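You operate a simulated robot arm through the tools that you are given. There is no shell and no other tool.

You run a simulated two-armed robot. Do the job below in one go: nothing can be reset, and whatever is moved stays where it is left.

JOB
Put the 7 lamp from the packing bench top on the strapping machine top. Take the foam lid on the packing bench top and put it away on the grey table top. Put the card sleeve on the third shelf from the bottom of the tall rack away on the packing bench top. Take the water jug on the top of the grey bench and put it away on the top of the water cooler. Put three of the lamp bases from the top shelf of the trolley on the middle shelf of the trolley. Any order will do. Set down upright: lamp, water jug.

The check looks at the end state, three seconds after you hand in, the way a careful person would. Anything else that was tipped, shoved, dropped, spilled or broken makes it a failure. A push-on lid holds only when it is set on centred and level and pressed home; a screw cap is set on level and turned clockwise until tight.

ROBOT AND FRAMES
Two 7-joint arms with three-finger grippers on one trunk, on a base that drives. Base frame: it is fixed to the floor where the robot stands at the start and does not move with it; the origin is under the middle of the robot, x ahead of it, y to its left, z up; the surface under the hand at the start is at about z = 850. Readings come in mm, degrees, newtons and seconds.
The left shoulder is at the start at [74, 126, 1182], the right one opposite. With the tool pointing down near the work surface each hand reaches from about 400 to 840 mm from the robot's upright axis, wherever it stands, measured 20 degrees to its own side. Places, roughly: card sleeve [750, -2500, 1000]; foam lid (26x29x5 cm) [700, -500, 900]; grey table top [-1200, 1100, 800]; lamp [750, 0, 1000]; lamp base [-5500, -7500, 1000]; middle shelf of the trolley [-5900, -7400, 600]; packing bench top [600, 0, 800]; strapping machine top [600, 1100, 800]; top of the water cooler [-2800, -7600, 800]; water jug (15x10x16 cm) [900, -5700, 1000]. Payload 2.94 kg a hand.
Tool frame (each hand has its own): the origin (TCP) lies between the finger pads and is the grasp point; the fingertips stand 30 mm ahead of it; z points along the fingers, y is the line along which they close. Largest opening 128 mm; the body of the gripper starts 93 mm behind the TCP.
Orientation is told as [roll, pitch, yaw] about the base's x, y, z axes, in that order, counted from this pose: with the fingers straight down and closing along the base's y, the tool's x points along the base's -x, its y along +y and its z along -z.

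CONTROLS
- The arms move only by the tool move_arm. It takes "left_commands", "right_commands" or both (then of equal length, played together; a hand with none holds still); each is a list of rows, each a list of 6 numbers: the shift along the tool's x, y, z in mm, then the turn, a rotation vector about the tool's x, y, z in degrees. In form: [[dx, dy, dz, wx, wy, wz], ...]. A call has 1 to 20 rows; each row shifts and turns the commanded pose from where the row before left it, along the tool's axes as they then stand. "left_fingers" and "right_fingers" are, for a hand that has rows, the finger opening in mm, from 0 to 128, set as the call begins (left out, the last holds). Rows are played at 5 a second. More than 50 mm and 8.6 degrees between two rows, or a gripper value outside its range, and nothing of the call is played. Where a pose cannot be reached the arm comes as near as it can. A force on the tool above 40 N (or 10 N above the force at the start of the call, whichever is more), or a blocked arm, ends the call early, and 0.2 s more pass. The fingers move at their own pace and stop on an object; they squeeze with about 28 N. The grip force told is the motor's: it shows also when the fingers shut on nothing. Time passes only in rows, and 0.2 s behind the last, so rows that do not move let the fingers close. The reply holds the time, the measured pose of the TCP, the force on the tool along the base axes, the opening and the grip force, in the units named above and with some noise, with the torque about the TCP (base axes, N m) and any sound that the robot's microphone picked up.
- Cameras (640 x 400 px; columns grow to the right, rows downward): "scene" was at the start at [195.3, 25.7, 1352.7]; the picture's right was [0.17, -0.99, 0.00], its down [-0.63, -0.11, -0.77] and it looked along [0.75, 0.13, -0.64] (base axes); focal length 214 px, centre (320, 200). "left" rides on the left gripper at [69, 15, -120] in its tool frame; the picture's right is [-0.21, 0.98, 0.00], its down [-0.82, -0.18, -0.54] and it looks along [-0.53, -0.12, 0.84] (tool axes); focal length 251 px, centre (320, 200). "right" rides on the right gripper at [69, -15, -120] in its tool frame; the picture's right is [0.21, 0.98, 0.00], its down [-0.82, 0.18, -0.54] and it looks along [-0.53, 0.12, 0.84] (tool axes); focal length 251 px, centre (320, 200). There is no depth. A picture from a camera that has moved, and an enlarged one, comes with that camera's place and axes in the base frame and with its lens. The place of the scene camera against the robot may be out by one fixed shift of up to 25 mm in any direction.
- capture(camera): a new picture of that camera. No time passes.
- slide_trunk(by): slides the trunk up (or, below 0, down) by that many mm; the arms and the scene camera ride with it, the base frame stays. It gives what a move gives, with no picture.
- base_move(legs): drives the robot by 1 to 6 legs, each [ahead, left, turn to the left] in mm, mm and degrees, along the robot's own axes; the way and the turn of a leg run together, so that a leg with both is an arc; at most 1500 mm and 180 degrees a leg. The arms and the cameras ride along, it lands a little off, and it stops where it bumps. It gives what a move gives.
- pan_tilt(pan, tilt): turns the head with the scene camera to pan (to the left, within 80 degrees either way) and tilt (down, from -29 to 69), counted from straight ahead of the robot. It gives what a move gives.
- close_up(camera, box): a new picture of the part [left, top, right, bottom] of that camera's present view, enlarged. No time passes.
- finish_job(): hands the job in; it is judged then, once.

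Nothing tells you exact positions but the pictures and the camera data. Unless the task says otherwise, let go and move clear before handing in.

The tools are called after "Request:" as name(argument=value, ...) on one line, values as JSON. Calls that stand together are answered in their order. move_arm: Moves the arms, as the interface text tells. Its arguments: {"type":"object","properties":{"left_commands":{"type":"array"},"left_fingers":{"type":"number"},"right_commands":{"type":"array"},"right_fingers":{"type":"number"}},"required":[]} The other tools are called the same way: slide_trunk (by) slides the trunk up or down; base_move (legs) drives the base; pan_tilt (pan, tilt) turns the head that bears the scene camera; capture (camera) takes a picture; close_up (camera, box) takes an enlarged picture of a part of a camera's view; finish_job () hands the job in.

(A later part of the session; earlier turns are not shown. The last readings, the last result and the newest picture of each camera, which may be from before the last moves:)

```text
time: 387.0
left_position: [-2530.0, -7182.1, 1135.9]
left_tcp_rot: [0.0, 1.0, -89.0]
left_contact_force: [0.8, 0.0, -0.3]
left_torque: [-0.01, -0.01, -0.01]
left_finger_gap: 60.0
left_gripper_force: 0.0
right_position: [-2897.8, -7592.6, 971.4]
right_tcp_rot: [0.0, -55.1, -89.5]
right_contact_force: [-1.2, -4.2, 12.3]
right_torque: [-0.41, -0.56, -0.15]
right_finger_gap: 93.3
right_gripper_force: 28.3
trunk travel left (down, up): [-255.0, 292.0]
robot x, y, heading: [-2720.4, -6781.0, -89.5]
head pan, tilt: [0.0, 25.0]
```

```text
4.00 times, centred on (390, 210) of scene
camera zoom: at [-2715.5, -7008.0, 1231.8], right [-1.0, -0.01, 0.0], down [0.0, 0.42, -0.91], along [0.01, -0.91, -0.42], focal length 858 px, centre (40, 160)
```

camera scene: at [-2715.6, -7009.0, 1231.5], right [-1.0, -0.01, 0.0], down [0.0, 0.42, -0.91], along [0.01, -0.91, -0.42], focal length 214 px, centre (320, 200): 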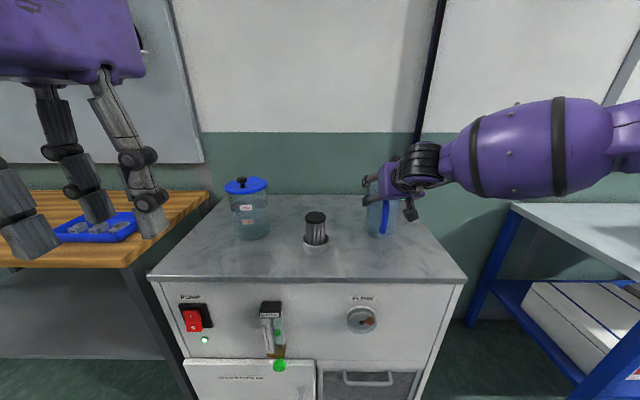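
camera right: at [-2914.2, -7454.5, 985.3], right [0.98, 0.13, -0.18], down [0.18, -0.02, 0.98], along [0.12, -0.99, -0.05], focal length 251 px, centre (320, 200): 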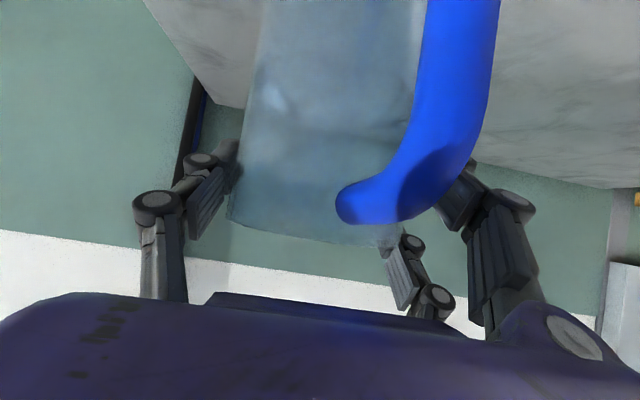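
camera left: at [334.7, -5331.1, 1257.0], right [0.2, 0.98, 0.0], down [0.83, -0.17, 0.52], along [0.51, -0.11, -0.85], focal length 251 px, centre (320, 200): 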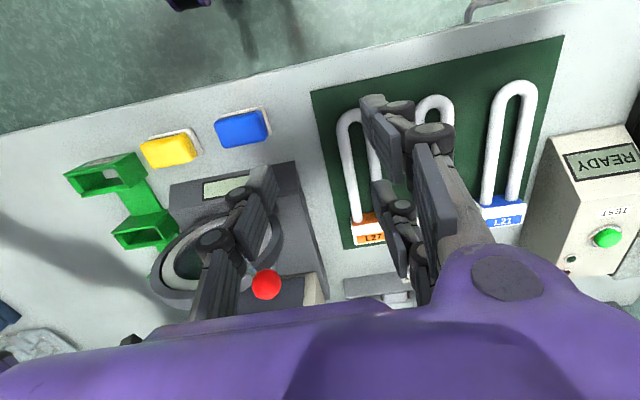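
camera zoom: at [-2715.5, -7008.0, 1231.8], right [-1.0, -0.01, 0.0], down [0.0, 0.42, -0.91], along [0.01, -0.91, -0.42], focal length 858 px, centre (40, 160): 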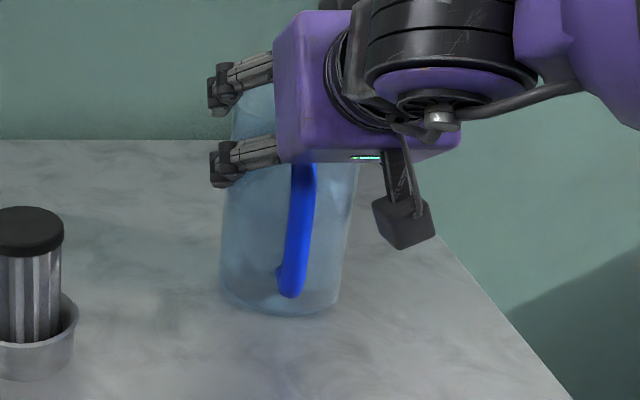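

Set down. Release, then retract straight back.

Request:
move_arm(right_commands=[[-1.6, 0, -1.1, 0, 0, 0], [0, 0, 0, 0, 0, 0]])

Request:
move_arm(right_commands=[[0, 0, 0, 0, 0, 0], [0, 0, 0, 0, 0, 0], [0, 0, 0, 0, 0, 0]], right_fingers=118)

Request:
capture(camera="right")

Request:
move_arm(right_commands=[[5.7, 0, -8.2, 0, 0, 0], [5.7, 0, -8.2, 0, 0, 0], [5.7, 0, -8.2, 0, 0, 0], [8.6, 0, -12.3, 0, 0, 0], [11.5, 0, -16.4, 0, 0, 0], [17.2, 0, -24.6, 0, 0, 0], [17.2, 0, -24.6, 0, 0, 0], [0, 0, 0, 0, 0, 0]])

Request:
capture(camera="right")

Request:
capture(camera="scene")

```text
time: 387.6
left_position: [-2530.3, -7182.4, 1136.9]
left_tcp_rot: [-0.1, 1.0, -89.0]
left_contact_force: [0.9, -0.5, -0.8]
left_torque: [0.0, 0.01, -0.05]
left_finger_gap: 60.0
left_gripper_force: 0.0
right_position: [-2897.5, -7592.7, 973.6]
right_tcp_rot: [-0.1, -55.0, -89.5]
right_contact_force: [-1.1, -5.5, 11.8]
right_torque: [-0.69, -0.76, -0.23]
right_finger_gap: 93.1
right_gripper_force: 28.0
trunk travel left (down, up): [-255.0, 292.0]
robot x, y, heading: [-2720.0, -6778.9, -89.4]
head pan, tilt: [0.0, 25.0]
```

```text
time: 388.4
left_position: [-2529.6, -7182.8, 1137.3]
left_tcp_rot: [0.0, 1.2, -88.9]
left_contact_force: [-0.1, 0.1, 0.4]
left_torque: [0.01, -0.01, 0.01]
left_finger_gap: 60.1
left_gripper_force: 0.0
right_position: [-2898.7, -7594.0, 971.8]
right_tcp_rot: [-0.2, -54.7, -89.4]
right_contact_force: [0.2, 0.0, 0.5]
right_torque: [-0.02, 0.01, 0.01]
right_finger_gap: 118.0
right_gripper_force: 0.0
trunk travel left (down, up): [-255.0, 292.0]
robot x, y, heading: [-2720.4, -6779.4, -89.4]
head pan, tilt: [0.0, 25.0]
```

```text
taken
camera right: at [-2914.7, -7454.0, 984.2], right [0.98, 0.13, -0.18], down [0.18, -0.03, 0.98], along [0.12, -0.99, -0.05], focal length 251 px, centre (320, 200)
```

right: 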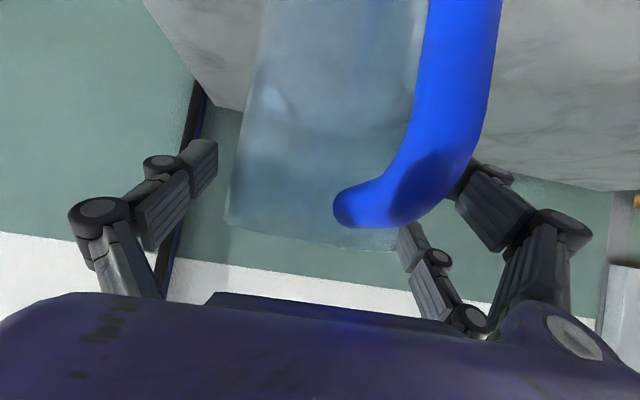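

```text
time: 390.2
left_position: [-2530.4, -7184.3, 1135.1]
left_tcp_rot: [0.0, 1.0, -89.0]
left_contact_force: [-0.1, 0.4, 0.1]
left_torque: [-0.01, 0.01, -0.01]
left_finger_gap: 60.0
left_gripper_force: 0.0
right_position: [-2898.5, -7466.3, 968.8]
right_tcp_rot: [-0.2, -54.9, -89.5]
right_contact_force: [0.2, 0.2, -0.7]
right_torque: [0.0, 0.0, -0.02]
right_finger_gap: 118.0
right_gripper_force: 0.0
trunk travel left (down, up): [-255.0, 292.0]
robot x, y, heading: [-2720.1, -6779.6, -89.4]
head pan, tilt: [0.0, 25.0]
```

```text
taken
camera right: at [-2915.0, -7328.0, 982.3], right [0.98, 0.13, -0.18], down [0.18, -0.03, 0.98], along [0.12, -0.99, -0.05], focal length 251 px, centre (320, 200)
```

right: 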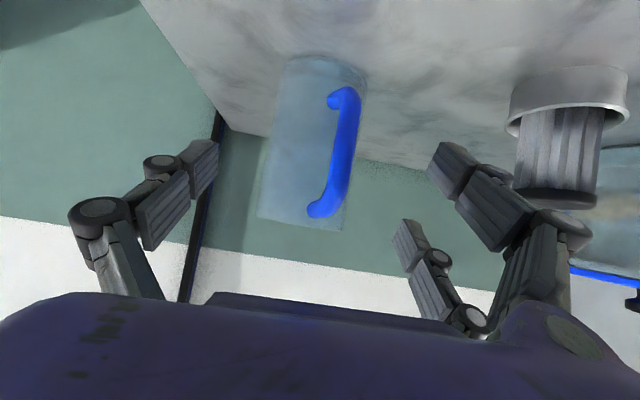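

```text
taken
camera scene: at [-2715.4, -7009.4, 1231.4], right [-1.0, -0.01, 0.0], down [0.0, 0.42, -0.91], along [0.01, -0.91, -0.42], focal length 214 px, centre (320, 200)
```

scene: 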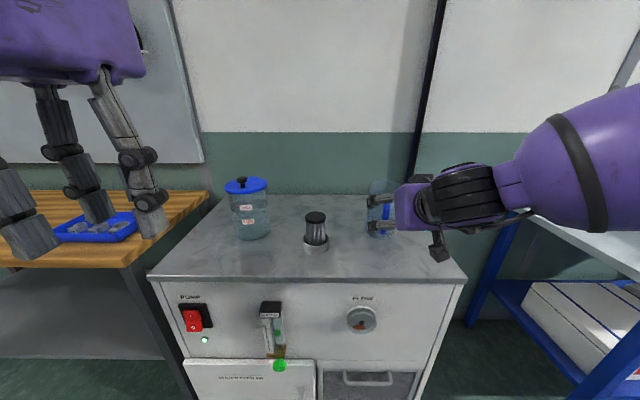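

The jug stands upright on the cooler. Backing away and straightening the right hand; next, the trolley.

Request:
base_move(legs=[[-400, 0, 0]])

Request:
slide_trunk(by=145)

Request:
move_arm(right_commands=[[0, 0, -20, 0, 7, 0], [0, 0, -20, 0, 7, 0], [0, 0, -20, 0, 7, 0], [5, 0, -20, 0, 7, 0], [10, 0, -20, 0, 7, 0], [10, 0, -10, 0, 7, 0], [20, 0, 0, 0, 7, 0], [20, 0, 0, 0, 6, 0], [30, 0, 0, 0, 0, 0], [30, 0, 0, 0, 0, 0], [30, 0, 0, 0, 0, 0], [30, 0, 0, 0, 0, 0], [0, 0, 0, 0, 0, 0]], right_fingers=100)

Request:
pan_tilt(pan=-60, tilt=15)

Request:
capture(camera="scene")

```text
time: 392.7
left_position: [-2535.2, -6779.9, 1136.0]
left_tcp_rot: [0.1, 1.1, -89.2]
left_contact_force: [0.3, -0.3, -0.3]
left_torque: [-0.02, 0.02, -0.01]
left_finger_gap: 60.0
left_gripper_force: 0.1
right_position: [-2903.8, -7062.8, 970.4]
right_tcp_rot: [-0.3, -54.9, -89.6]
right_contact_force: [-0.4, -0.1, 0.0]
right_torque: [0.02, 0.01, 0.01]
right_finger_gap: 118.2
right_gripper_force: 0.0
trunk travel left (down, up): [-255.0, 292.0]
robot x, y, heading: [-2720.0, -6378.6, -89.5]
head pan, tilt: [0.0, 25.0]
```

```text
time: 394.4
left_position: [-2534.2, -6779.9, 1281.7]
left_tcp_rot: [0.0, 1.3, -89.2]
left_contact_force: [-0.4, 0.5, -0.4]
left_torque: [0.0, -0.03, -0.04]
left_finger_gap: 60.4
left_gripper_force: 0.1
right_position: [-2904.0, -7062.8, 1115.4]
right_tcp_rot: [-0.1, -54.8, -89.7]
right_contact_force: [0.6, -0.5, -0.5]
right_torque: [0.01, 0.0, -0.03]
right_finger_gap: 118.0
right_gripper_force: 0.1
trunk travel left (down, up): [-400.0, 147.0]
robot x, y, heading: [-2722.0, -6377.7, -89.9]
head pan, tilt: [0.0, 25.0]
```

```text
time: 397.2
left_position: [-2533.3, -6780.9, 1280.8]
left_tcp_rot: [0.0, 1.1, -89.2]
left_contact_force: [-0.5, 0.6, 0.6]
left_torque: [-0.01, 0.0, -0.01]
left_finger_gap: 60.1
left_gripper_force: 0.1
right_position: [-2905.8, -6813.4, 1178.7]
right_tcp_rot: [0.0, 0.2, -89.8]
right_contact_force: [-1.0, -0.3, 0.1]
right_torque: [-0.02, 0.01, 0.01]
right_finger_gap: 99.8
right_gripper_force: 0.0
trunk travel left (down, up): [-400.0, 147.0]
robot x, y, heading: [-2722.3, -6374.4, -89.6]
head pan, tilt: [0.0, 25.0]
```

```text
time: 398.5
left_position: [-2535.4, -6780.9, 1281.9]
left_tcp_rot: [0.0, 1.2, -89.2]
left_contact_force: [-0.1, 0.1, 0.3]
left_torque: [0.0, -0.02, -0.01]
left_finger_gap: 60.2
left_gripper_force: 0.0
right_position: [-2906.3, -6813.7, 1179.8]
right_tcp_rot: [-0.1, 0.0, -89.7]
right_contact_force: [-0.3, 0.9, -0.9]
right_torque: [-0.04, 0.03, -0.03]
right_finger_gap: 99.8
right_gripper_force: 0.0
trunk travel left (down, up): [-400.0, 147.0]
robot x, y, heading: [-2717.9, -6371.9, -89.7]
head pan, tilt: [-60.0, 15.0]
```

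```text
taken
camera scene: at [-2800.5, -6523.0, 1392.5], right [-0.5, 0.86, 0.0], down [0.22, 0.13, -0.97], along [-0.83, -0.49, -0.26], focal length 214 px, centre (320, 200)
```

scene: 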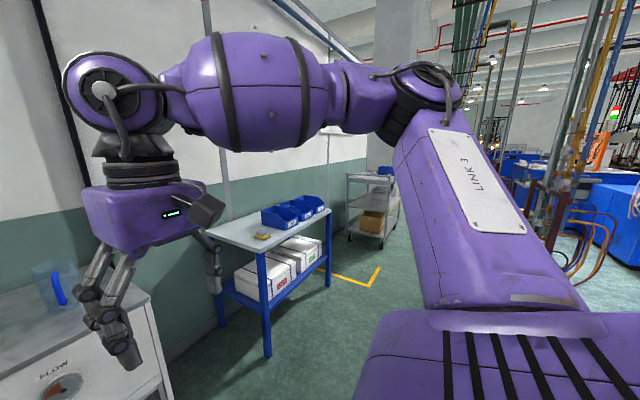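

I can see the trolley beyond the blue table. Strafing right in stages.

Request:
base_move(legs=[[0, -1300, 0]])

Request:
pan_tilt(pan=-45, tilt=15)

Request:
capture(camera="scene")

Request:
pan_tilt(pan=-80, tilt=15)

Request:
capture(camera="scene")

```text
time: 410.2
left_position: [-3830.6, -6795.6, 1282.0]
left_tcp_rot: [0.0, 1.2, -88.2]
left_contact_force: [-0.7, 0.1, -0.1]
left_torque: [-0.02, 0.01, 0.02]
left_finger_gap: 60.1
left_gripper_force: 0.1
right_position: [-4202.3, -6835.3, 1179.9]
right_tcp_rot: [0.0, 0.1, -88.7]
right_contact_force: [-0.3, 0.5, -0.2]
right_torque: [0.0, 0.0, 0.0]
right_finger_gap: 99.9
right_gripper_force: 0.0
trunk travel left (down, up): [-400.0, 147.0]
robot x, y, heading: [-4025.2, -6392.8, -88.8]
head pan, tilt: [-60.0, 15.0]
```

```text
time: 410.9
left_position: [-3830.3, -6795.5, 1282.3]
left_tcp_rot: [0.0, 1.2, -88.3]
left_contact_force: [0.3, -0.6, -0.2]
left_torque: [-0.03, -0.02, -0.01]
left_finger_gap: 60.0
left_gripper_force: 0.0
right_position: [-4203.1, -6835.9, 1179.9]
right_tcp_rot: [-0.1, 0.2, -88.7]
right_contact_force: [0.0, -0.9, -0.2]
right_torque: [0.02, 0.02, 0.0]
right_finger_gap: 100.1
right_gripper_force: 0.0
trunk travel left (down, up): [-400.0, 147.0]
robot x, y, heading: [-4026.0, -6395.1, -88.9]
head pan, tilt: [-45.0, 15.0]
```

```text
taken
camera scene: at [-4086.7, -6561.8, 1392.5], right [-0.72, 0.69, 0.0], down [0.18, 0.19, -0.97], along [-0.67, -0.7, -0.26], focal length 214 px, centre (320, 200)
```

scene: 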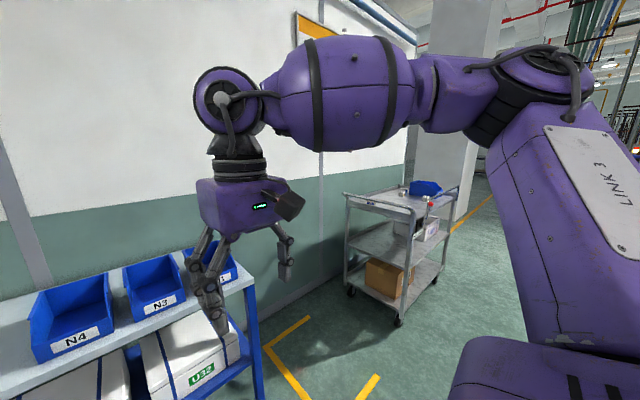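

```text
time: 411.9
left_position: [-3831.3, -6795.9, 1281.6]
left_tcp_rot: [0.0, 1.0, -88.2]
left_contact_force: [-0.3, -0.2, -0.3]
left_torque: [0.03, -0.03, -0.03]
left_finger_gap: 59.9
left_gripper_force: 0.1
right_position: [-4202.7, -6835.6, 1179.9]
right_tcp_rot: [-0.1, 0.2, -88.7]
right_contact_force: [0.4, 0.6, -0.3]
right_torque: [-0.03, 0.02, 0.0]
right_finger_gap: 100.0
right_gripper_force: 0.0
trunk travel left (down, up): [-400.0, 147.0]
robot x, y, heading: [-4029.2, -6396.4, -88.7]
head pan, tilt: [-80.0, 15.0]
```

```text
taken
camera scene: at [-4113.7, -6512.7, 1392.5], right [-0.2, 0.98, 0.0], down [0.25, 0.05, -0.97], along [-0.95, -0.19, -0.26], focal length 214 px, centre (320, 200)
```

scene: 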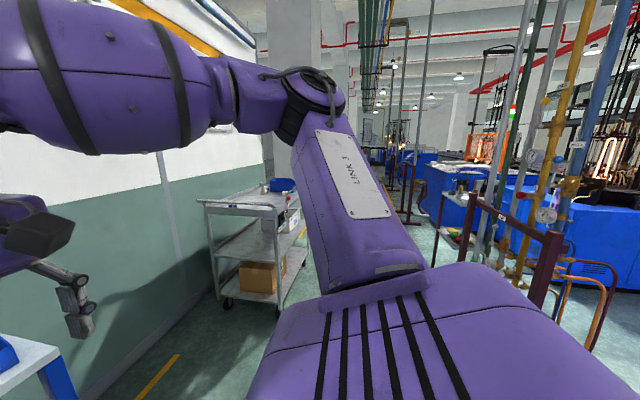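

The trolley's long side faces the corridor at about y −7120, x −5470…−6450. I'll strafe to stand in front of its near end.

Request:
base_move(legs=[[0, -1400, -1]])

Request:
pan_tilt(pan=0, tilt=25)

Request:
capture(camera="scene")

Request:
close_up(camera="scene", box=[200, 120, 440, 300])

```text
time: 424.5
left_position: [-5247.2, -6823.7, 1280.7]
left_tcp_rot: [-0.1, 1.1, -88.6]
left_contact_force: [0.2, -1.2, 0.6]
left_torque: [0.0, 0.03, -0.01]
left_finger_gap: 60.0
left_gripper_force: 0.0
right_position: [-5618.7, -6860.5, 1179.7]
right_tcp_rot: [-0.1, 0.2, -89.2]
right_contact_force: [-0.4, 0.1, -0.7]
right_torque: [0.02, 0.0, 0.01]
right_finger_gap: 99.8
right_gripper_force: 0.0
trunk travel left (down, up): [-400.0, 147.0]
robot x, y, heading: [-5438.2, -6422.7, -89.2]
head pan, tilt: [-80.0, 15.0]
```

```text
time: 426.0
left_position: [-5246.0, -6824.0, 1281.4]
left_tcp_rot: [0.0, 1.2, -88.6]
left_contact_force: [0.4, -1.5, 0.0]
left_torque: [-0.01, 0.02, 0.0]
left_finger_gap: 60.2
left_gripper_force: 0.0
right_position: [-5619.5, -6860.8, 1181.9]
right_tcp_rot: [-0.1, 0.2, -89.3]
right_contact_force: [1.1, 0.1, 0.0]
right_torque: [-0.05, 0.02, 0.02]
right_finger_gap: 100.2
right_gripper_force: 0.0
trunk travel left (down, up): [-400.0, 147.0]
robot x, y, heading: [-5439.8, -6416.7, -89.2]
head pan, tilt: [0.0, 25.0]
```

```text
taken
camera scene: at [-5434.1, -6613.3, 1376.3], right [-1.0, -0.01, 0.0], down [-0.01, 0.42, -0.91], along [0.01, -0.91, -0.42], focal length 214 px, centre (320, 200)
```

scene: 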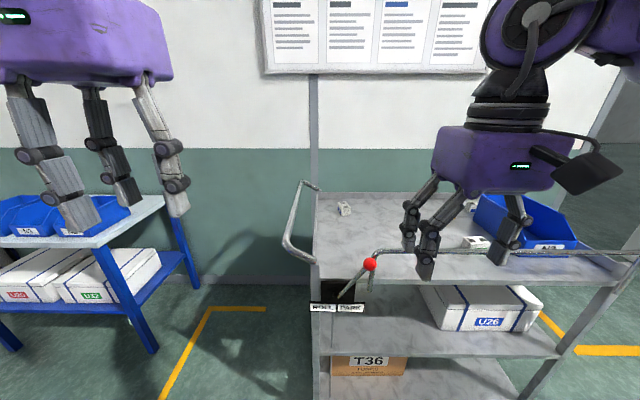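

```text
2.22 times, centred on (320, 210) of scene
camera zoom: at [-5434.1, -6613.3, 1376.3], right [-1.0, -0.01, 0.0], down [-0.01, 0.42, -0.91], along [0.01, -0.91, -0.42], focal length 477 px, centre (320, 178)
```

zoom: 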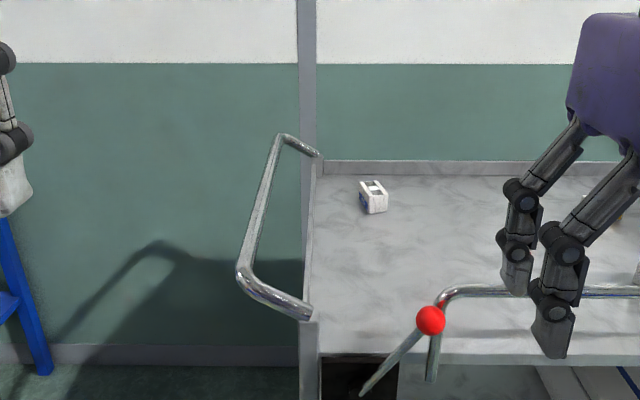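

The trolley has a guard rail and a brake lever (ROLL/PARK), so I must not bump it. I'll move the right hand aside to see all the lamp bases on its top shelf.

Request:
move_arm(right_commands=[[15, -38, -15, 0, 0, 0], [15, -38, -15, 0, 0, 0], [15, -38, -15, 0, 0, 0], [10, -38, -10, 0, 0, 0], [0, 0, 0, 0, 0, 0]])

Request:
pan_tilt(pan=-15, tilt=30)

Request:
capture(camera="scene")

Request:
close_up(camera="scene", box=[220, 120, 460, 300])

```text
time: 427.2
left_position: [-5245.1, -6823.4, 1281.2]
left_tcp_rot: [0.0, 1.1, -88.6]
left_contact_force: [0.2, -0.1, -0.1]
left_torque: [-0.01, 0.04, 0.01]
left_finger_gap: 60.2
left_gripper_force: 0.1
right_position: [-5765.0, -6811.6, 1238.7]
right_tcp_rot: [-0.7, 0.3, -88.9]
right_contact_force: [0.0, 0.2, -0.1]
right_torque: [-0.02, 0.02, -0.01]
right_finger_gap: 100.1
right_gripper_force: 0.1
right hand out of reach, approached as far as the arm can: row 4
trunk travel left (down, up): [-400.0, 147.0]
robot x, y, heading: [-5435.8, -6421.0, -89.1]
head pan, tilt: [0.0, 25.0]
```

```text
time: 428.0
left_position: [-5246.9, -6823.0, 1281.0]
left_tcp_rot: [0.0, 1.2, -88.5]
left_contact_force: [0.8, 0.2, -0.1]
left_torque: [-0.02, -0.01, 0.03]
left_finger_gap: 60.0
left_gripper_force: 0.0
right_position: [-5766.0, -6811.1, 1238.5]
right_tcp_rot: [-0.6, 0.2, -88.9]
right_contact_force: [-0.6, 0.6, 0.9]
right_torque: [0.01, -0.04, 0.01]
right_finger_gap: 100.0
right_gripper_force: 0.1
trunk travel left (down, up): [-400.0, 147.0]
robot x, y, heading: [-5437.1, -6419.0, -89.1]
head pan, tilt: [-15.0, 30.0]
```

```text
taken
camera scene: at [-5457.6, -6609.0, 1368.3], right [-0.97, 0.24, 0.0], down [0.12, 0.48, -0.87], along [-0.21, -0.84, -0.5], focal length 214 px, centre (320, 200)
```

scene: 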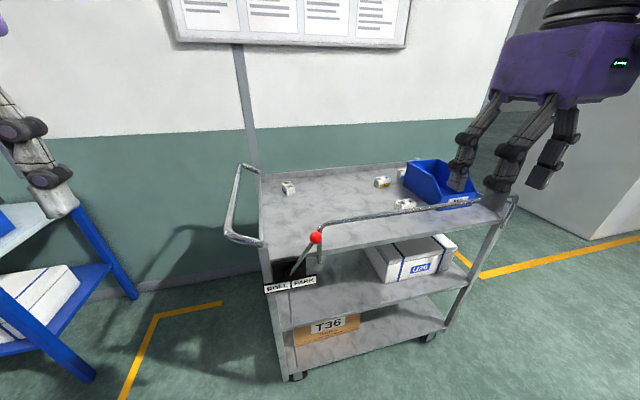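

```text
2.22 times, centred on (340, 210) of scene
camera zoom: at [-5457.6, -6609.0, 1368.3], right [-0.97, 0.24, 0.0], down [0.12, 0.48, -0.87], along [-0.21, -0.84, -0.5], focal length 477 px, centre (276, 178)
```

zoom: 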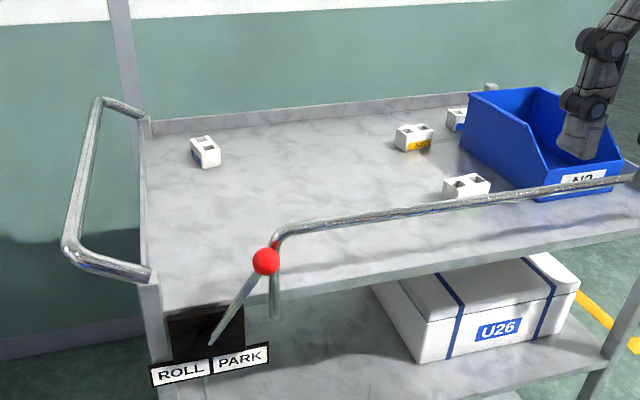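

Four lamp bases stand on the top shelf (A near the left back, B and C further right, D by the blue bin). I'll pick with the hand tilted 45° forward so I can set them on the middle shelf in the same attitude. First shape the right hand.

Request:
move_arm(right_commands=[[-35, 26, 10, -0.6, 0, 0], [-40, 26, 10, 0, 0, 0], [-40, 26, 15, 0, 0, 0], [-40, 26, 20, 0, 0, 0], [-40, 26, 20, 0, 0, 0], [0, 0, 0, 0, -7.5, 0], [0, 0, 0, 0, -7.5, 0], [0, 0, 0, 0, -7.5, 0], [0, 0, 0, 0, -7.5, 0], [0, 0, 0, 0, -7.5, 0], [0, 0, 0, 0, -7.5, 0], [0, 0, 0, 0, 0, 0]], right_fingers=80)

Request:
base_move(legs=[[200, 98, -0.9]])

Request:
capture(camera="right")

Request:
capture(camera="scene")

```text
refused: row 4 steps farther than a row can; nothing moved
```

```text
time: 429.7
left_position: [-5154.6, -7019.7, 1280.5]
left_tcp_rot: [-0.1, 1.0, -89.4]
left_contact_force: [-0.3, 0.6, 0.3]
left_torque: [0.02, 0.01, 0.01]
left_finger_gap: 59.9
left_gripper_force: 0.1
right_position: [-5673.8, -7000.8, 1237.7]
right_tcp_rot: [-0.6, 0.2, -89.5]
right_contact_force: [0.3, 0.9, -0.7]
right_torque: [-0.02, 0.01, -0.01]
right_finger_gap: 100.0
right_gripper_force: 0.0
trunk travel left (down, up): [-400.0, 147.0]
robot x, y, heading: [-5341.1, -6616.6, -90.0]
head pan, tilt: [-15.0, 30.0]
```

```text
taken
camera right: at [-5687.7, -6930.3, 1358.6], right [0.98, 0.22, -0.01], down [0.19, -0.82, 0.54], along [0.11, -0.53, -0.84], focal length 251 px, centre (320, 200)
```

right: 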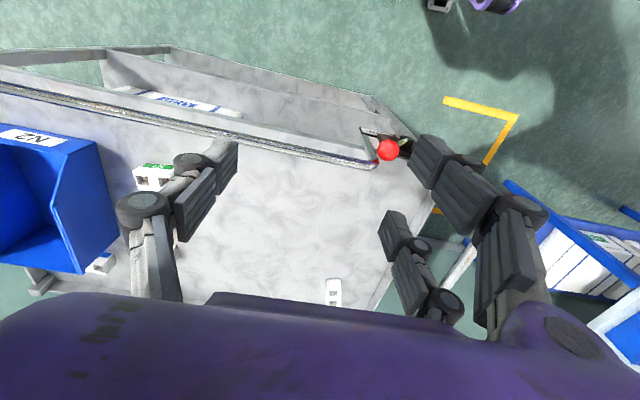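

```text
taken
camera scene: at [-5362.5, -6801.9, 1368.4], right [-0.97, 0.26, 0.0], down [0.13, 0.48, -0.87], along [-0.22, -0.84, -0.5], focal length 214 px, centre (320, 200)
```

scene: 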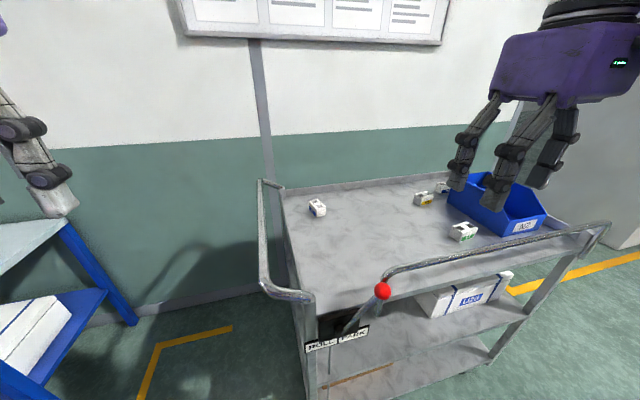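

Request:
move_arm(right_commands=[[-20, 26, 10, -0.6, 0, 0], [-30, 26, 10, 0, 0, 0], [-30, 26, 10, 0, 0, 0], [-30, 26, 10, 0, 0, 0], [-20, 26, 10, 0, 0, 0], [0, 0, 0, 0, -7.5, 0], [0, 0, 0, 0, -7.5, 0], [0, 0, 0, 0, -7.5, 0], [0, 0, 0, 0, -7.5, 0], [0, 0, 0, 0, -7.5, 0], [0, 0, 0, 0, -7.5, 0], [0, 0, 0, 0, 0, 0]], right_fingers=80)

Request:
capture(camera="right")

Request:
capture(camera="scene")

```text
time: 432.3
left_position: [-5154.6, -7020.7, 1281.6]
left_tcp_rot: [0.0, 1.1, -89.4]
left_contact_force: [0.7, 0.2, -0.9]
left_torque: [0.01, 0.0, 0.02]
left_finger_gap: 60.2
left_gripper_force: 0.0
right_position: [-5540.7, -7129.3, 1187.7]
right_tcp_rot: [0.1, -45.0, -89.6]
right_contact_force: [0.7, 0.2, -0.1]
right_torque: [0.01, -0.01, -0.03]
right_finger_gap: 79.9
right_gripper_force: 0.1
trunk travel left (down, up): [-400.0, 147.0]
robot x, y, heading: [-5342.9, -6616.2, -90.0]
head pan, tilt: [-15.0, 30.0]
```

```text
taken
camera right: at [-5557.5, -6994.7, 1224.0], right [0.98, 0.16, -0.15], down [0.18, -0.2, 0.96], along [0.12, -0.97, -0.22], focal length 251 px, centre (320, 200)
```

right: 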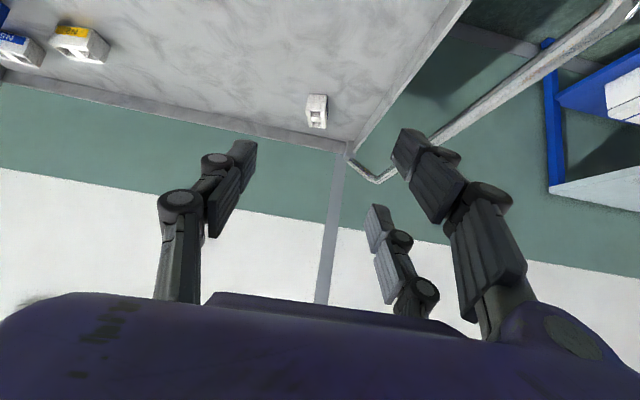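

```text
taken
camera scene: at [-5362.0, -6802.5, 1368.3], right [-0.97, 0.26, 0.0], down [0.13, 0.48, -0.87], along [-0.22, -0.84, -0.5], focal length 214 px, centre (320, 200)
```

scene: 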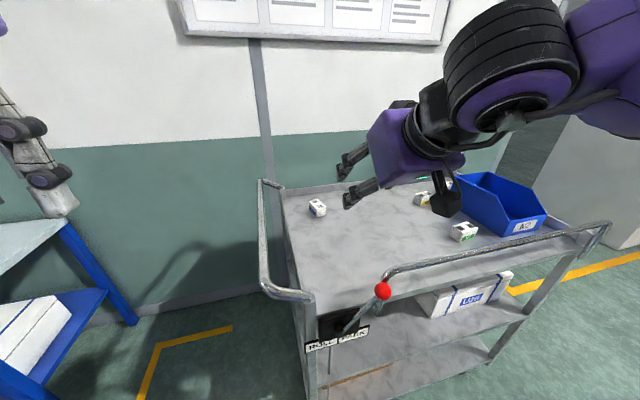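

Request:
close_up(camera="right", box=[270, 70, 370, 150])

Request:
close_up(camera="right", box=[0, 0, 160, 120])

Request:
close_up(camera="scene", box=[280, 230, 520, 400])

```text
5.00 times, centred on (320, 110) of right
camera zoom: at [-5557.5, -6994.7, 1224.0], right [0.98, 0.16, -0.15], down [0.18, -0.2, 0.96], along [0.12, -0.97, -0.22], focal length 1257 px, centre (320, 650)
```

zoom: 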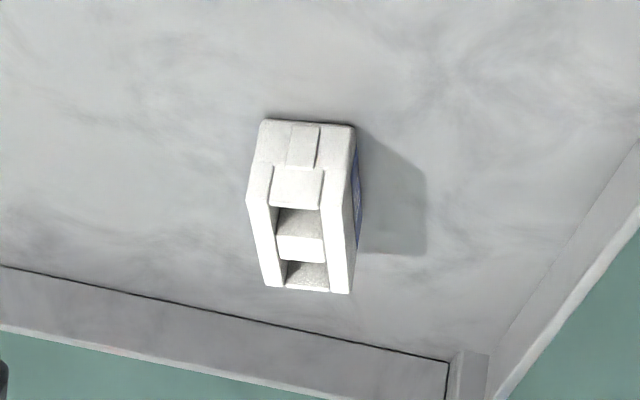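

```text
3.33 times, centred on (80, 60) of right
camera zoom: at [-5557.5, -6994.7, 1224.0], right [0.98, 0.16, -0.15], down [0.18, -0.2, 0.96], along [0.12, -0.97, -0.22], focal length 838 px, centre (1120, 667)
```

zoom: 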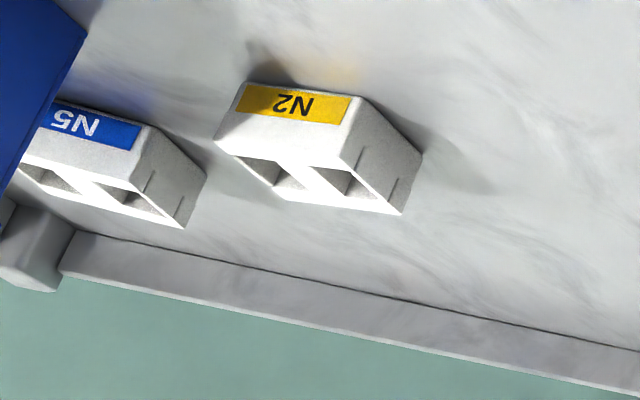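

```text
2.35 times, centred on (400, 315) of scene
camera zoom: at [-5362.0, -6802.5, 1368.3], right [-0.97, 0.26, 0.0], down [0.13, 0.48, -0.87], along [-0.22, -0.84, -0.5], focal length 505 px, centre (132, -71)
```

zoom: 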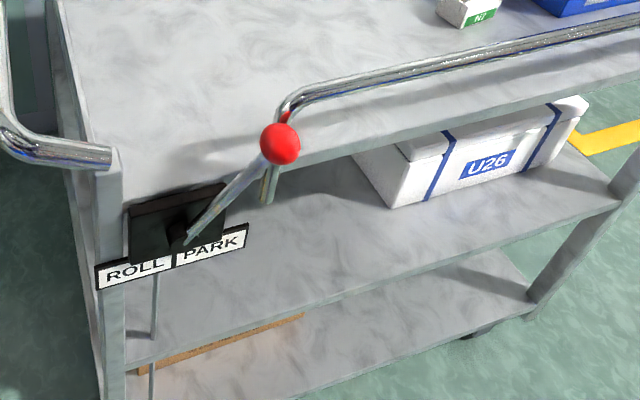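

I now have estimates: top shelf z≈923, rail z≈1025 at y≈−7060, middle shelf z≈613; base A at (−5532,−7453), B (−5930,−7408), C (−5928,−7198). I'll move in and take A first, with the hand at 25°.

Request:
base_move(legs=[[130, 0, 0]])

Request:
move_arm(right_commands=[[0, 0, 0, 0, 7, 0], [0, 0, 0, 0, 7, 0], [0, 0, 0, 0, 6, 0], [-30, 2, 0, 0, 0, 0], [-30, 2, 0, 0, 0, 0], [-30, 2, 0, 0, 0, 0], [0, 0, 0, 0, 0, 0]], right_fingers=70)

Request:
capture(camera="right")

Request:
capture(camera="scene")

```text
time: 433.6
left_position: [-5152.6, -7146.9, 1281.4]
left_tcp_rot: [-0.1, 1.0, -89.2]
left_contact_force: [-0.6, 0.3, -0.2]
left_torque: [0.01, 0.01, 0.01]
left_finger_gap: 60.1
left_gripper_force: 0.1
right_position: [-5539.3, -7256.2, 1187.6]
right_tcp_rot: [0.0, -44.9, -89.4]
right_contact_force: [0.1, 0.1, 0.8]
right_torque: [-0.03, -0.01, 0.0]
right_finger_gap: 80.0
right_gripper_force: 0.0
trunk travel left (down, up): [-400.0, 147.0]
robot x, y, heading: [-5337.9, -6745.1, -89.8]
head pan, tilt: [-15.0, 30.0]
```

```text
time: 435.2
left_position: [-5152.4, -7146.9, 1281.9]
left_tcp_rot: [0.0, 0.9, -89.1]
left_contact_force: [0.8, -0.1, -0.2]
left_torque: [-0.04, -0.02, 0.02]
left_finger_gap: 60.1
left_gripper_force: 0.1
right_position: [-5531.1, -7338.3, 1224.1]
right_tcp_rot: [-0.1, -24.8, -89.4]
right_contact_force: [0.1, 0.1, -0.1]
right_torque: [0.0, -0.03, 0.0]
right_finger_gap: 70.0
right_gripper_force: 0.0
trunk travel left (down, up): [-400.0, 147.0]
robot x, y, heading: [-5338.4, -6743.4, -89.7]
head pan, tilt: [-15.0, 30.0]
```

```text
taken
camera right: at [-5546.9, -7223.7, 1305.1], right [0.97, 0.21, -0.09], down [0.19, -0.52, 0.84], along [0.12, -0.83, -0.54], focal length 251 px, centre (320, 200)
```

right: 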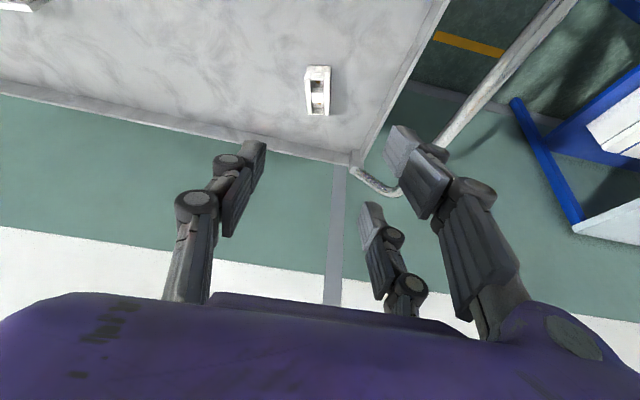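

```text
taken
camera scene: at [-5361.6, -6930.2, 1368.4], right [-0.97, 0.25, 0.0], down [0.13, 0.48, -0.87], along [-0.22, -0.84, -0.5], focal length 214 px, centre (320, 200)
```

scene: 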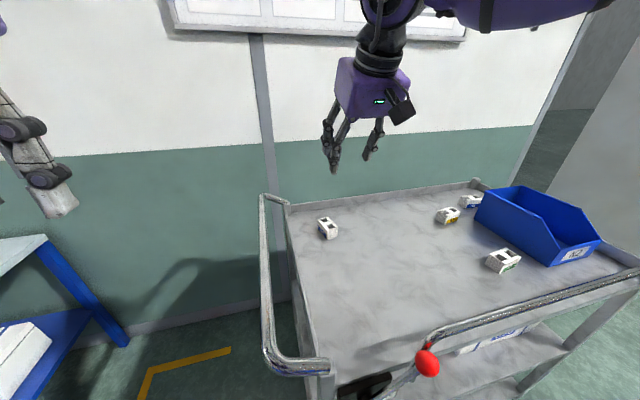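

Request:
close_up(camera="right", box=[270, 40, 370, 140])

```text
4.00 times, centred on (320, 90) of right
camera zoom: at [-5546.9, -7223.7, 1305.1], right [0.97, 0.21, -0.09], down [0.19, -0.52, 0.84], along [0.12, -0.83, -0.54], focal length 1006 px, centre (320, 640)
```

zoom: 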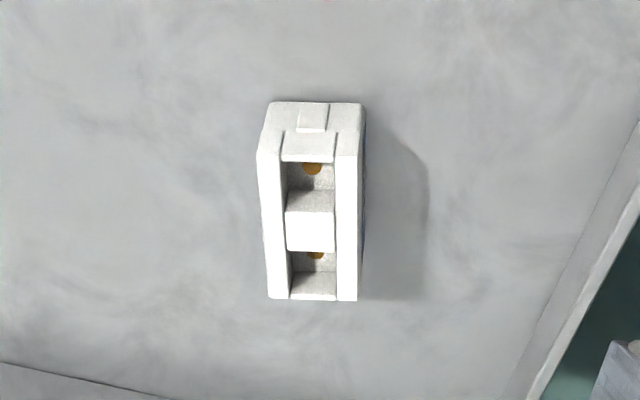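

Base A: centre (−5531,−7473), turned about 12°, top z≈955 on the shelf at z≈918. Align the hand with it and come to just above.

Request:
move_arm(right_commands=[[0, 0, 0, -2.55, 0, -5.55], [0, 0, 0, -2.55, 0, -5.55], [-8.4, -5.9, 40, 0, 0, 0], [-8.4, -5.9, 40, 0, 0, 0], [-8.4, -5.9, 40, 0, 0, 0], [-8.4, -5.9, 40, 0, 0, 0], [-8.4, -5.9, 40, 0, 0, 0], [0, 0, 0, 0, 0, 0]], right_fingers=64)

Request:
capture(camera="right")

Request:
close_up(camera="scene", box=[260, 130, 420, 270])

```text
time: 437.0
left_position: [-5152.5, -7145.9, 1282.6]
left_tcp_rot: [0.0, 1.0, -89.2]
left_contact_force: [-0.3, -0.2, -0.5]
left_torque: [-0.03, 0.0, -0.04]
left_finger_gap: 59.8
left_gripper_force: 0.0
right_position: [-5532.5, -7464.1, 1062.4]
right_tcp_rot: [-0.1, -24.9, -77.2]
right_contact_force: [-0.1, 0.4, 0.6]
right_torque: [-0.01, 0.0, 0.01]
right_finger_gap: 64.0
right_gripper_force: 0.0
trunk travel left (down, up): [-400.0, 147.0]
robot x, y, heading: [-5337.2, -6740.8, -89.9]
head pan, tilt: [-15.0, 30.0]
```

```text
taken
camera right: at [-5571.8, -7356.7, 1142.8], right [0.91, 0.41, -0.09], down [0.29, -0.46, 0.84], along [0.3, -0.79, -0.54], focal length 251 px, centre (320, 200)
```

right: 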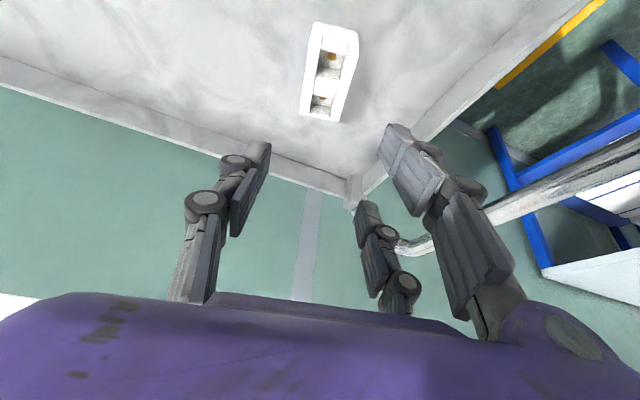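

```text
2.86 times, centred on (340, 200) of scene
camera zoom: at [-5361.0, -6929.4, 1368.6], right [-0.97, 0.25, 0.0], down [0.13, 0.48, -0.87], along [-0.22, -0.84, -0.5], focal length 613 px, centre (263, 200)
```

zoom: 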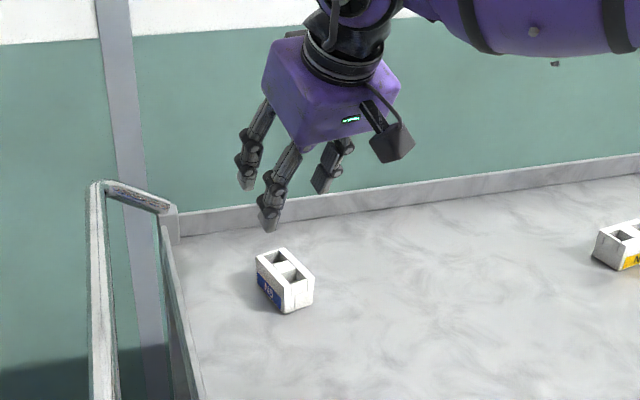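

Request:
close_up(camera="right", box=[270, 0, 390, 140])

```text
2.86 times, centred on (330, 70) of right
camera zoom: at [-5571.8, -7356.7, 1142.8], right [0.91, 0.41, -0.09], down [0.29, -0.46, 0.84], along [0.3, -0.79, -0.54], focal length 718 px, centre (291, 571)
```

zoom: 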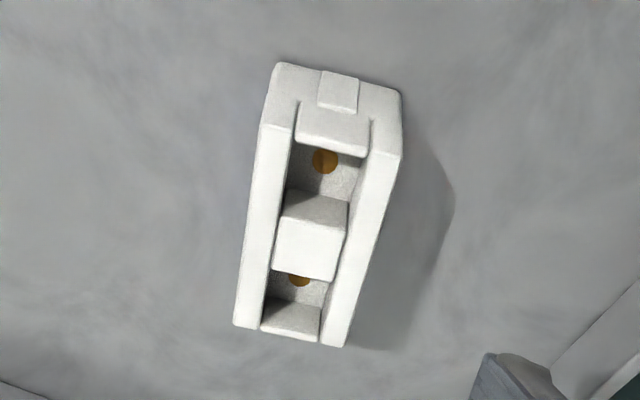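

Refined: shelf z≈913, base top z≈948; the hand is 5 mm short and 2 mm to the left. Descend to grasp height.

Request:
move_arm(right_commands=[[9.5, -0.8, 24, 0, 0, 0], [9.5, -0.8, 24, 0, 0, 0], [9.5, -0.8, 24, 0, 0, 0], [5, 0, 12, 0, 0, 0], [0, 0, 0, 0, 0, 0]])

Request:
capture(camera="right")

Request:
close_up(camera="scene", box=[280, 150, 400, 270])

```text
time: 438.2
left_position: [-5151.9, -7148.3, 1282.5]
left_tcp_rot: [0.0, 1.1, -89.2]
left_contact_force: [-0.4, 0.1, -0.2]
left_torque: [0.0, -0.01, -0.02]
left_finger_gap: 59.9
left_gripper_force: 0.0
right_position: [-5540.1, -7469.4, 973.2]
right_tcp_rot: [0.0, -24.9, -77.2]
right_contact_force: [-0.3, -0.1, -0.1]
right_torque: [-0.01, -0.02, -0.01]
right_finger_gap: 64.1
right_gripper_force: 0.1
right hand out of reach, approached as far as the arm can: row 3
trunk travel left (down, up): [-400.0, 147.0]
robot x, y, heading: [-5340.5, -6742.4, -89.5]
head pan, tilt: [-15.0, 30.0]
```

```text
taken
camera right: at [-5579.7, -7361.4, 1053.3], right [0.91, 0.41, -0.09], down [0.29, -0.46, 0.84], along [0.3, -0.79, -0.54], focal length 251 px, centre (320, 200)
```

right: 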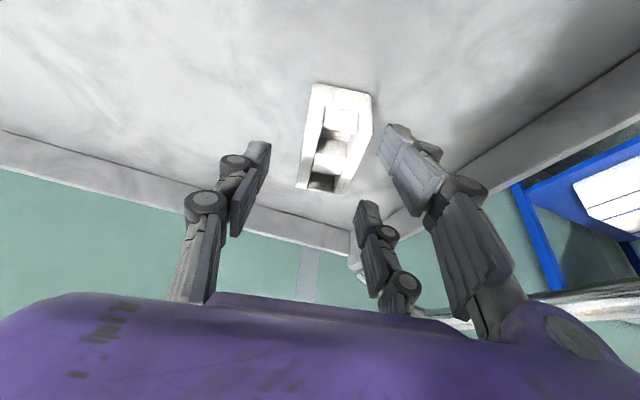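

```text
3.33 times, centred on (340, 210) of scene
camera zoom: at [-5361.2, -6930.6, 1368.3], right [-0.97, 0.25, 0.0], down [0.13, 0.48, -0.87], along [-0.22, -0.84, -0.5], focal length 715 px, centre (253, 167)
```

zoom: 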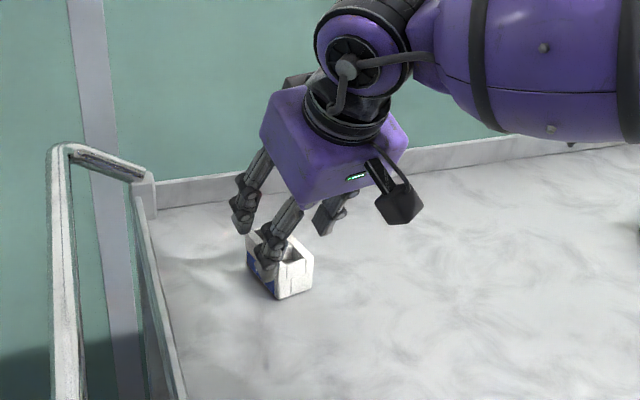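

The reach got tight and the hand drifted. I'll lift a little, move the base 60 mm closer, and realign.

Request:
move_arm(right_commands=[[-8.5, 0, -18, 0, 0, 0], [-8.5, 0, -18, 0, 0, 0], [-8.5, 0, -18, 0, 0, 0], [8, 0, -4, 0, 0, 0], [16, 0, -8, 0, 0, 0], [16, 0, -8, 0, 0, 0], [0, 0, 0, 0, 0, 0]])

Request:
base_move(legs=[[60, 0, -0.4]])

Request:
close_up(camera="right", box=[250, 0, 410, 160])

Request:
capture(camera="scene")

```text
time: 439.8
left_position: [-5153.3, -7147.9, 1280.5]
left_tcp_rot: [0.0, 1.0, -89.3]
left_contact_force: [0.0, -0.6, -0.1]
left_torque: [0.04, -0.01, -0.01]
left_finger_gap: 59.8
left_gripper_force: 0.0
right_position: [-5549.1, -7429.2, 1033.5]
right_tcp_rot: [0.1, -24.8, -77.2]
right_contact_force: [0.0, 0.6, 0.3]
right_torque: [-0.03, 0.0, -0.01]
right_finger_gap: 64.1
right_gripper_force: 0.1
trunk travel left (down, up): [-400.0, 147.0]
robot x, y, heading: [-5342.2, -6740.5, -90.0]
head pan, tilt: [-15.0, 30.0]
```

```text
time: 440.8
left_position: [-5155.8, -7208.9, 1282.6]
left_tcp_rot: [0.0, 1.0, -89.6]
left_contact_force: [0.1, 0.0, -0.4]
left_torque: [0.05, 0.02, 0.0]
left_finger_gap: 60.3
left_gripper_force: 0.1
right_position: [-5553.7, -7486.6, 1033.9]
right_tcp_rot: [0.0, -24.9, -77.7]
right_contact_force: [-0.3, 0.1, -0.1]
right_torque: [0.0, 0.0, -0.02]
right_finger_gap: 63.9
right_gripper_force: 0.0
trunk travel left (down, up): [-400.0, 147.0]
robot x, y, heading: [-5341.5, -6803.4, -90.1]
head pan, tilt: [-15.0, 30.0]
```

```text
2.50 times, centred on (330, 80) of right
camera zoom: at [-5593.1, -7378.8, 1113.2], right [0.91, 0.4, -0.09], down [0.29, -0.47, 0.84], along [0.29, -0.79, -0.54], focal length 629 px, centre (295, 500)
```

zoom: 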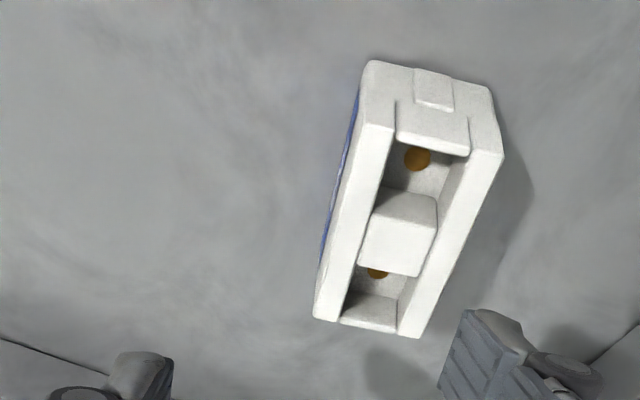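

```text
taken
camera scene: at [-5362.5, -6990.6, 1368.4], right [-0.97, 0.26, 0.0], down [0.13, 0.48, -0.87], along [-0.23, -0.84, -0.5], focal length 214 px, centre (320, 200)
```

scene: 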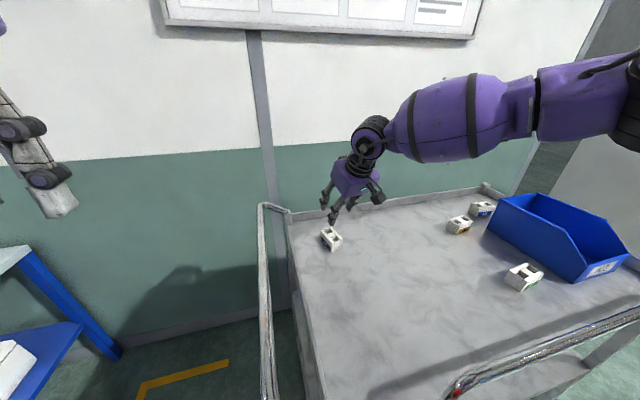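

Request:
move_arm(right_commands=[[10.8, 21.7, -5, -0.85, 0, -1.8], [10.6, 0, 22.7, 0, 0, 0], [10.6, 0, 22.7, 0, 0, 0], [0, 0, 0, 0, 0, 0]])

Request:
capture(camera="right")

Request:
close_up(camera="right", box=[220, 40, 440, 240])

```text
time: 441.8
left_position: [-5154.9, -7208.4, 1281.9]
left_tcp_rot: [0.0, 0.9, -89.6]
left_contact_force: [-0.2, -0.3, -0.1]
left_torque: [0.01, -0.01, -0.04]
left_finger_gap: 60.3
left_gripper_force: 0.1
right_position: [-5536.5, -7469.7, 980.9]
right_tcp_rot: [0.0, -24.9, -75.6]
right_contact_force: [-0.6, 0.4, 0.3]
right_torque: [0.02, 0.01, 0.02]
right_finger_gap: 63.9
right_gripper_force: 0.0
trunk travel left (down, up): [-400.0, 147.0]
robot x, y, heading: [-5340.6, -6800.5, -90.3]
head pan, tilt: [-15.0, 30.0]
```

```text
taken
camera right: at [-5578.9, -7363.4, 1061.7], right [0.9, 0.43, -0.09], down [0.3, -0.46, 0.84], along [0.32, -0.78, -0.54], focal length 251 px, centre (320, 200)
```

right: 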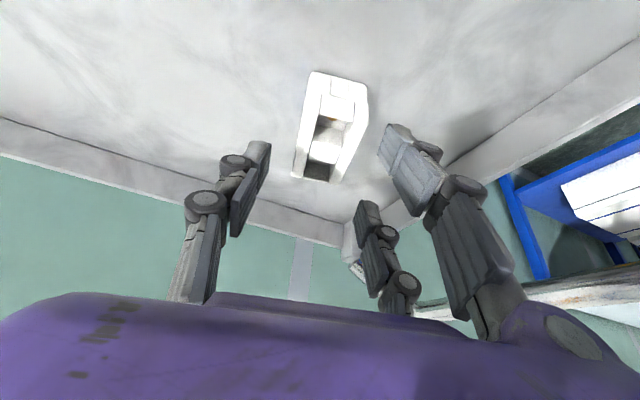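

```text
2.00 times, centred on (330, 140) of right
camera zoom: at [-5578.9, -7363.4, 1061.7], right [0.9, 0.43, -0.09], down [0.3, -0.46, 0.84], along [0.32, -0.78, -0.54], focal length 503 px, centre (300, 320)
```

zoom: 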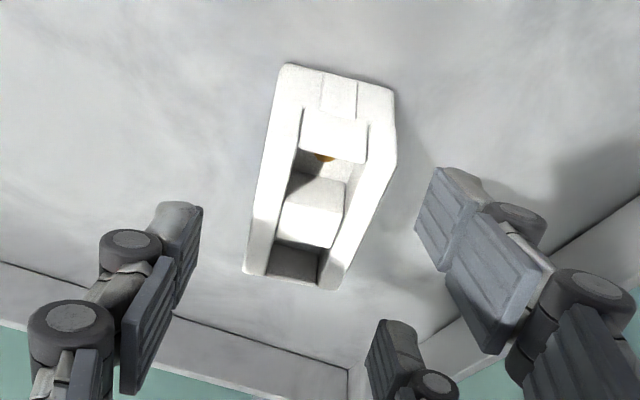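

Well centred now. Lower the last 22 mm and close.

Request:
move_arm(right_commands=[[4.2, 0.3, 6.3, 0, 0, 0], [4.2, 0.3, 6.3, 0, 0, 0], [3.8, 0, 6, 0, 0, 0], [0, 0, 0, 0, 0, 0]])

Request:
capture(camera="right")

Request:
close_up(camera="scene", box=[290, 150, 390, 260])

```text
time: 442.8
left_position: [-5154.8, -7208.5, 1281.1]
left_tcp_rot: [0.0, 1.0, -89.6]
left_contact_force: [-0.4, -0.5, 0.3]
left_torque: [-0.02, -0.01, 0.01]
left_finger_gap: 59.9
left_gripper_force: 0.1
right_position: [-5537.8, -7467.6, 959.6]
right_tcp_rot: [0.0, -24.9, -75.7]
right_contact_force: [0.3, -0.8, 0.0]
right_torque: [0.01, 0.03, 0.0]
right_finger_gap: 64.1
right_gripper_force: 0.0
trunk travel left (down, up): [-400.0, 147.0]
robot x, y, heading: [-5333.7, -6802.2, -90.1]
head pan, tilt: [-15.0, 30.0]
```

```text
taken
camera right: at [-5579.5, -7361.0, 1039.8], right [0.9, 0.43, -0.09], down [0.3, -0.46, 0.84], along [0.32, -0.78, -0.54], focal length 251 px, centre (320, 200)
```

right: 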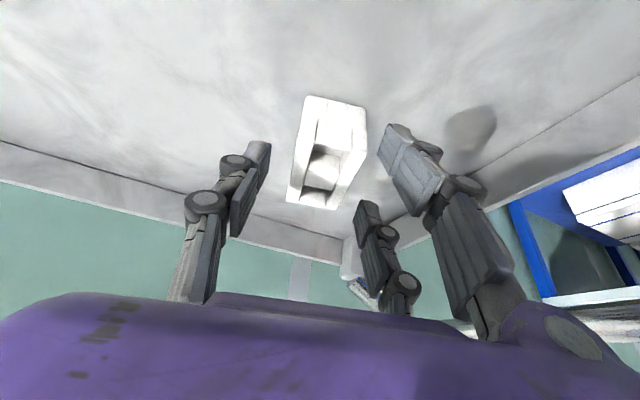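

```text
3.64 times, centred on (340, 205) of scene
camera zoom: at [-5362.5, -6990.8, 1368.3], right [-0.97, 0.26, 0.0], down [0.13, 0.48, -0.87], along [-0.23, -0.84, -0.5], focal length 780 px, centre (247, 182)
```

zoom: 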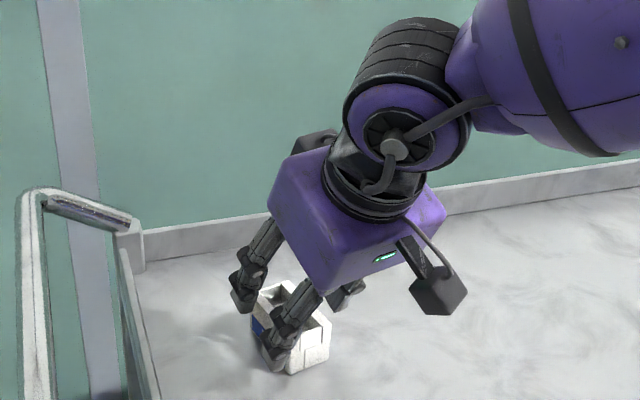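

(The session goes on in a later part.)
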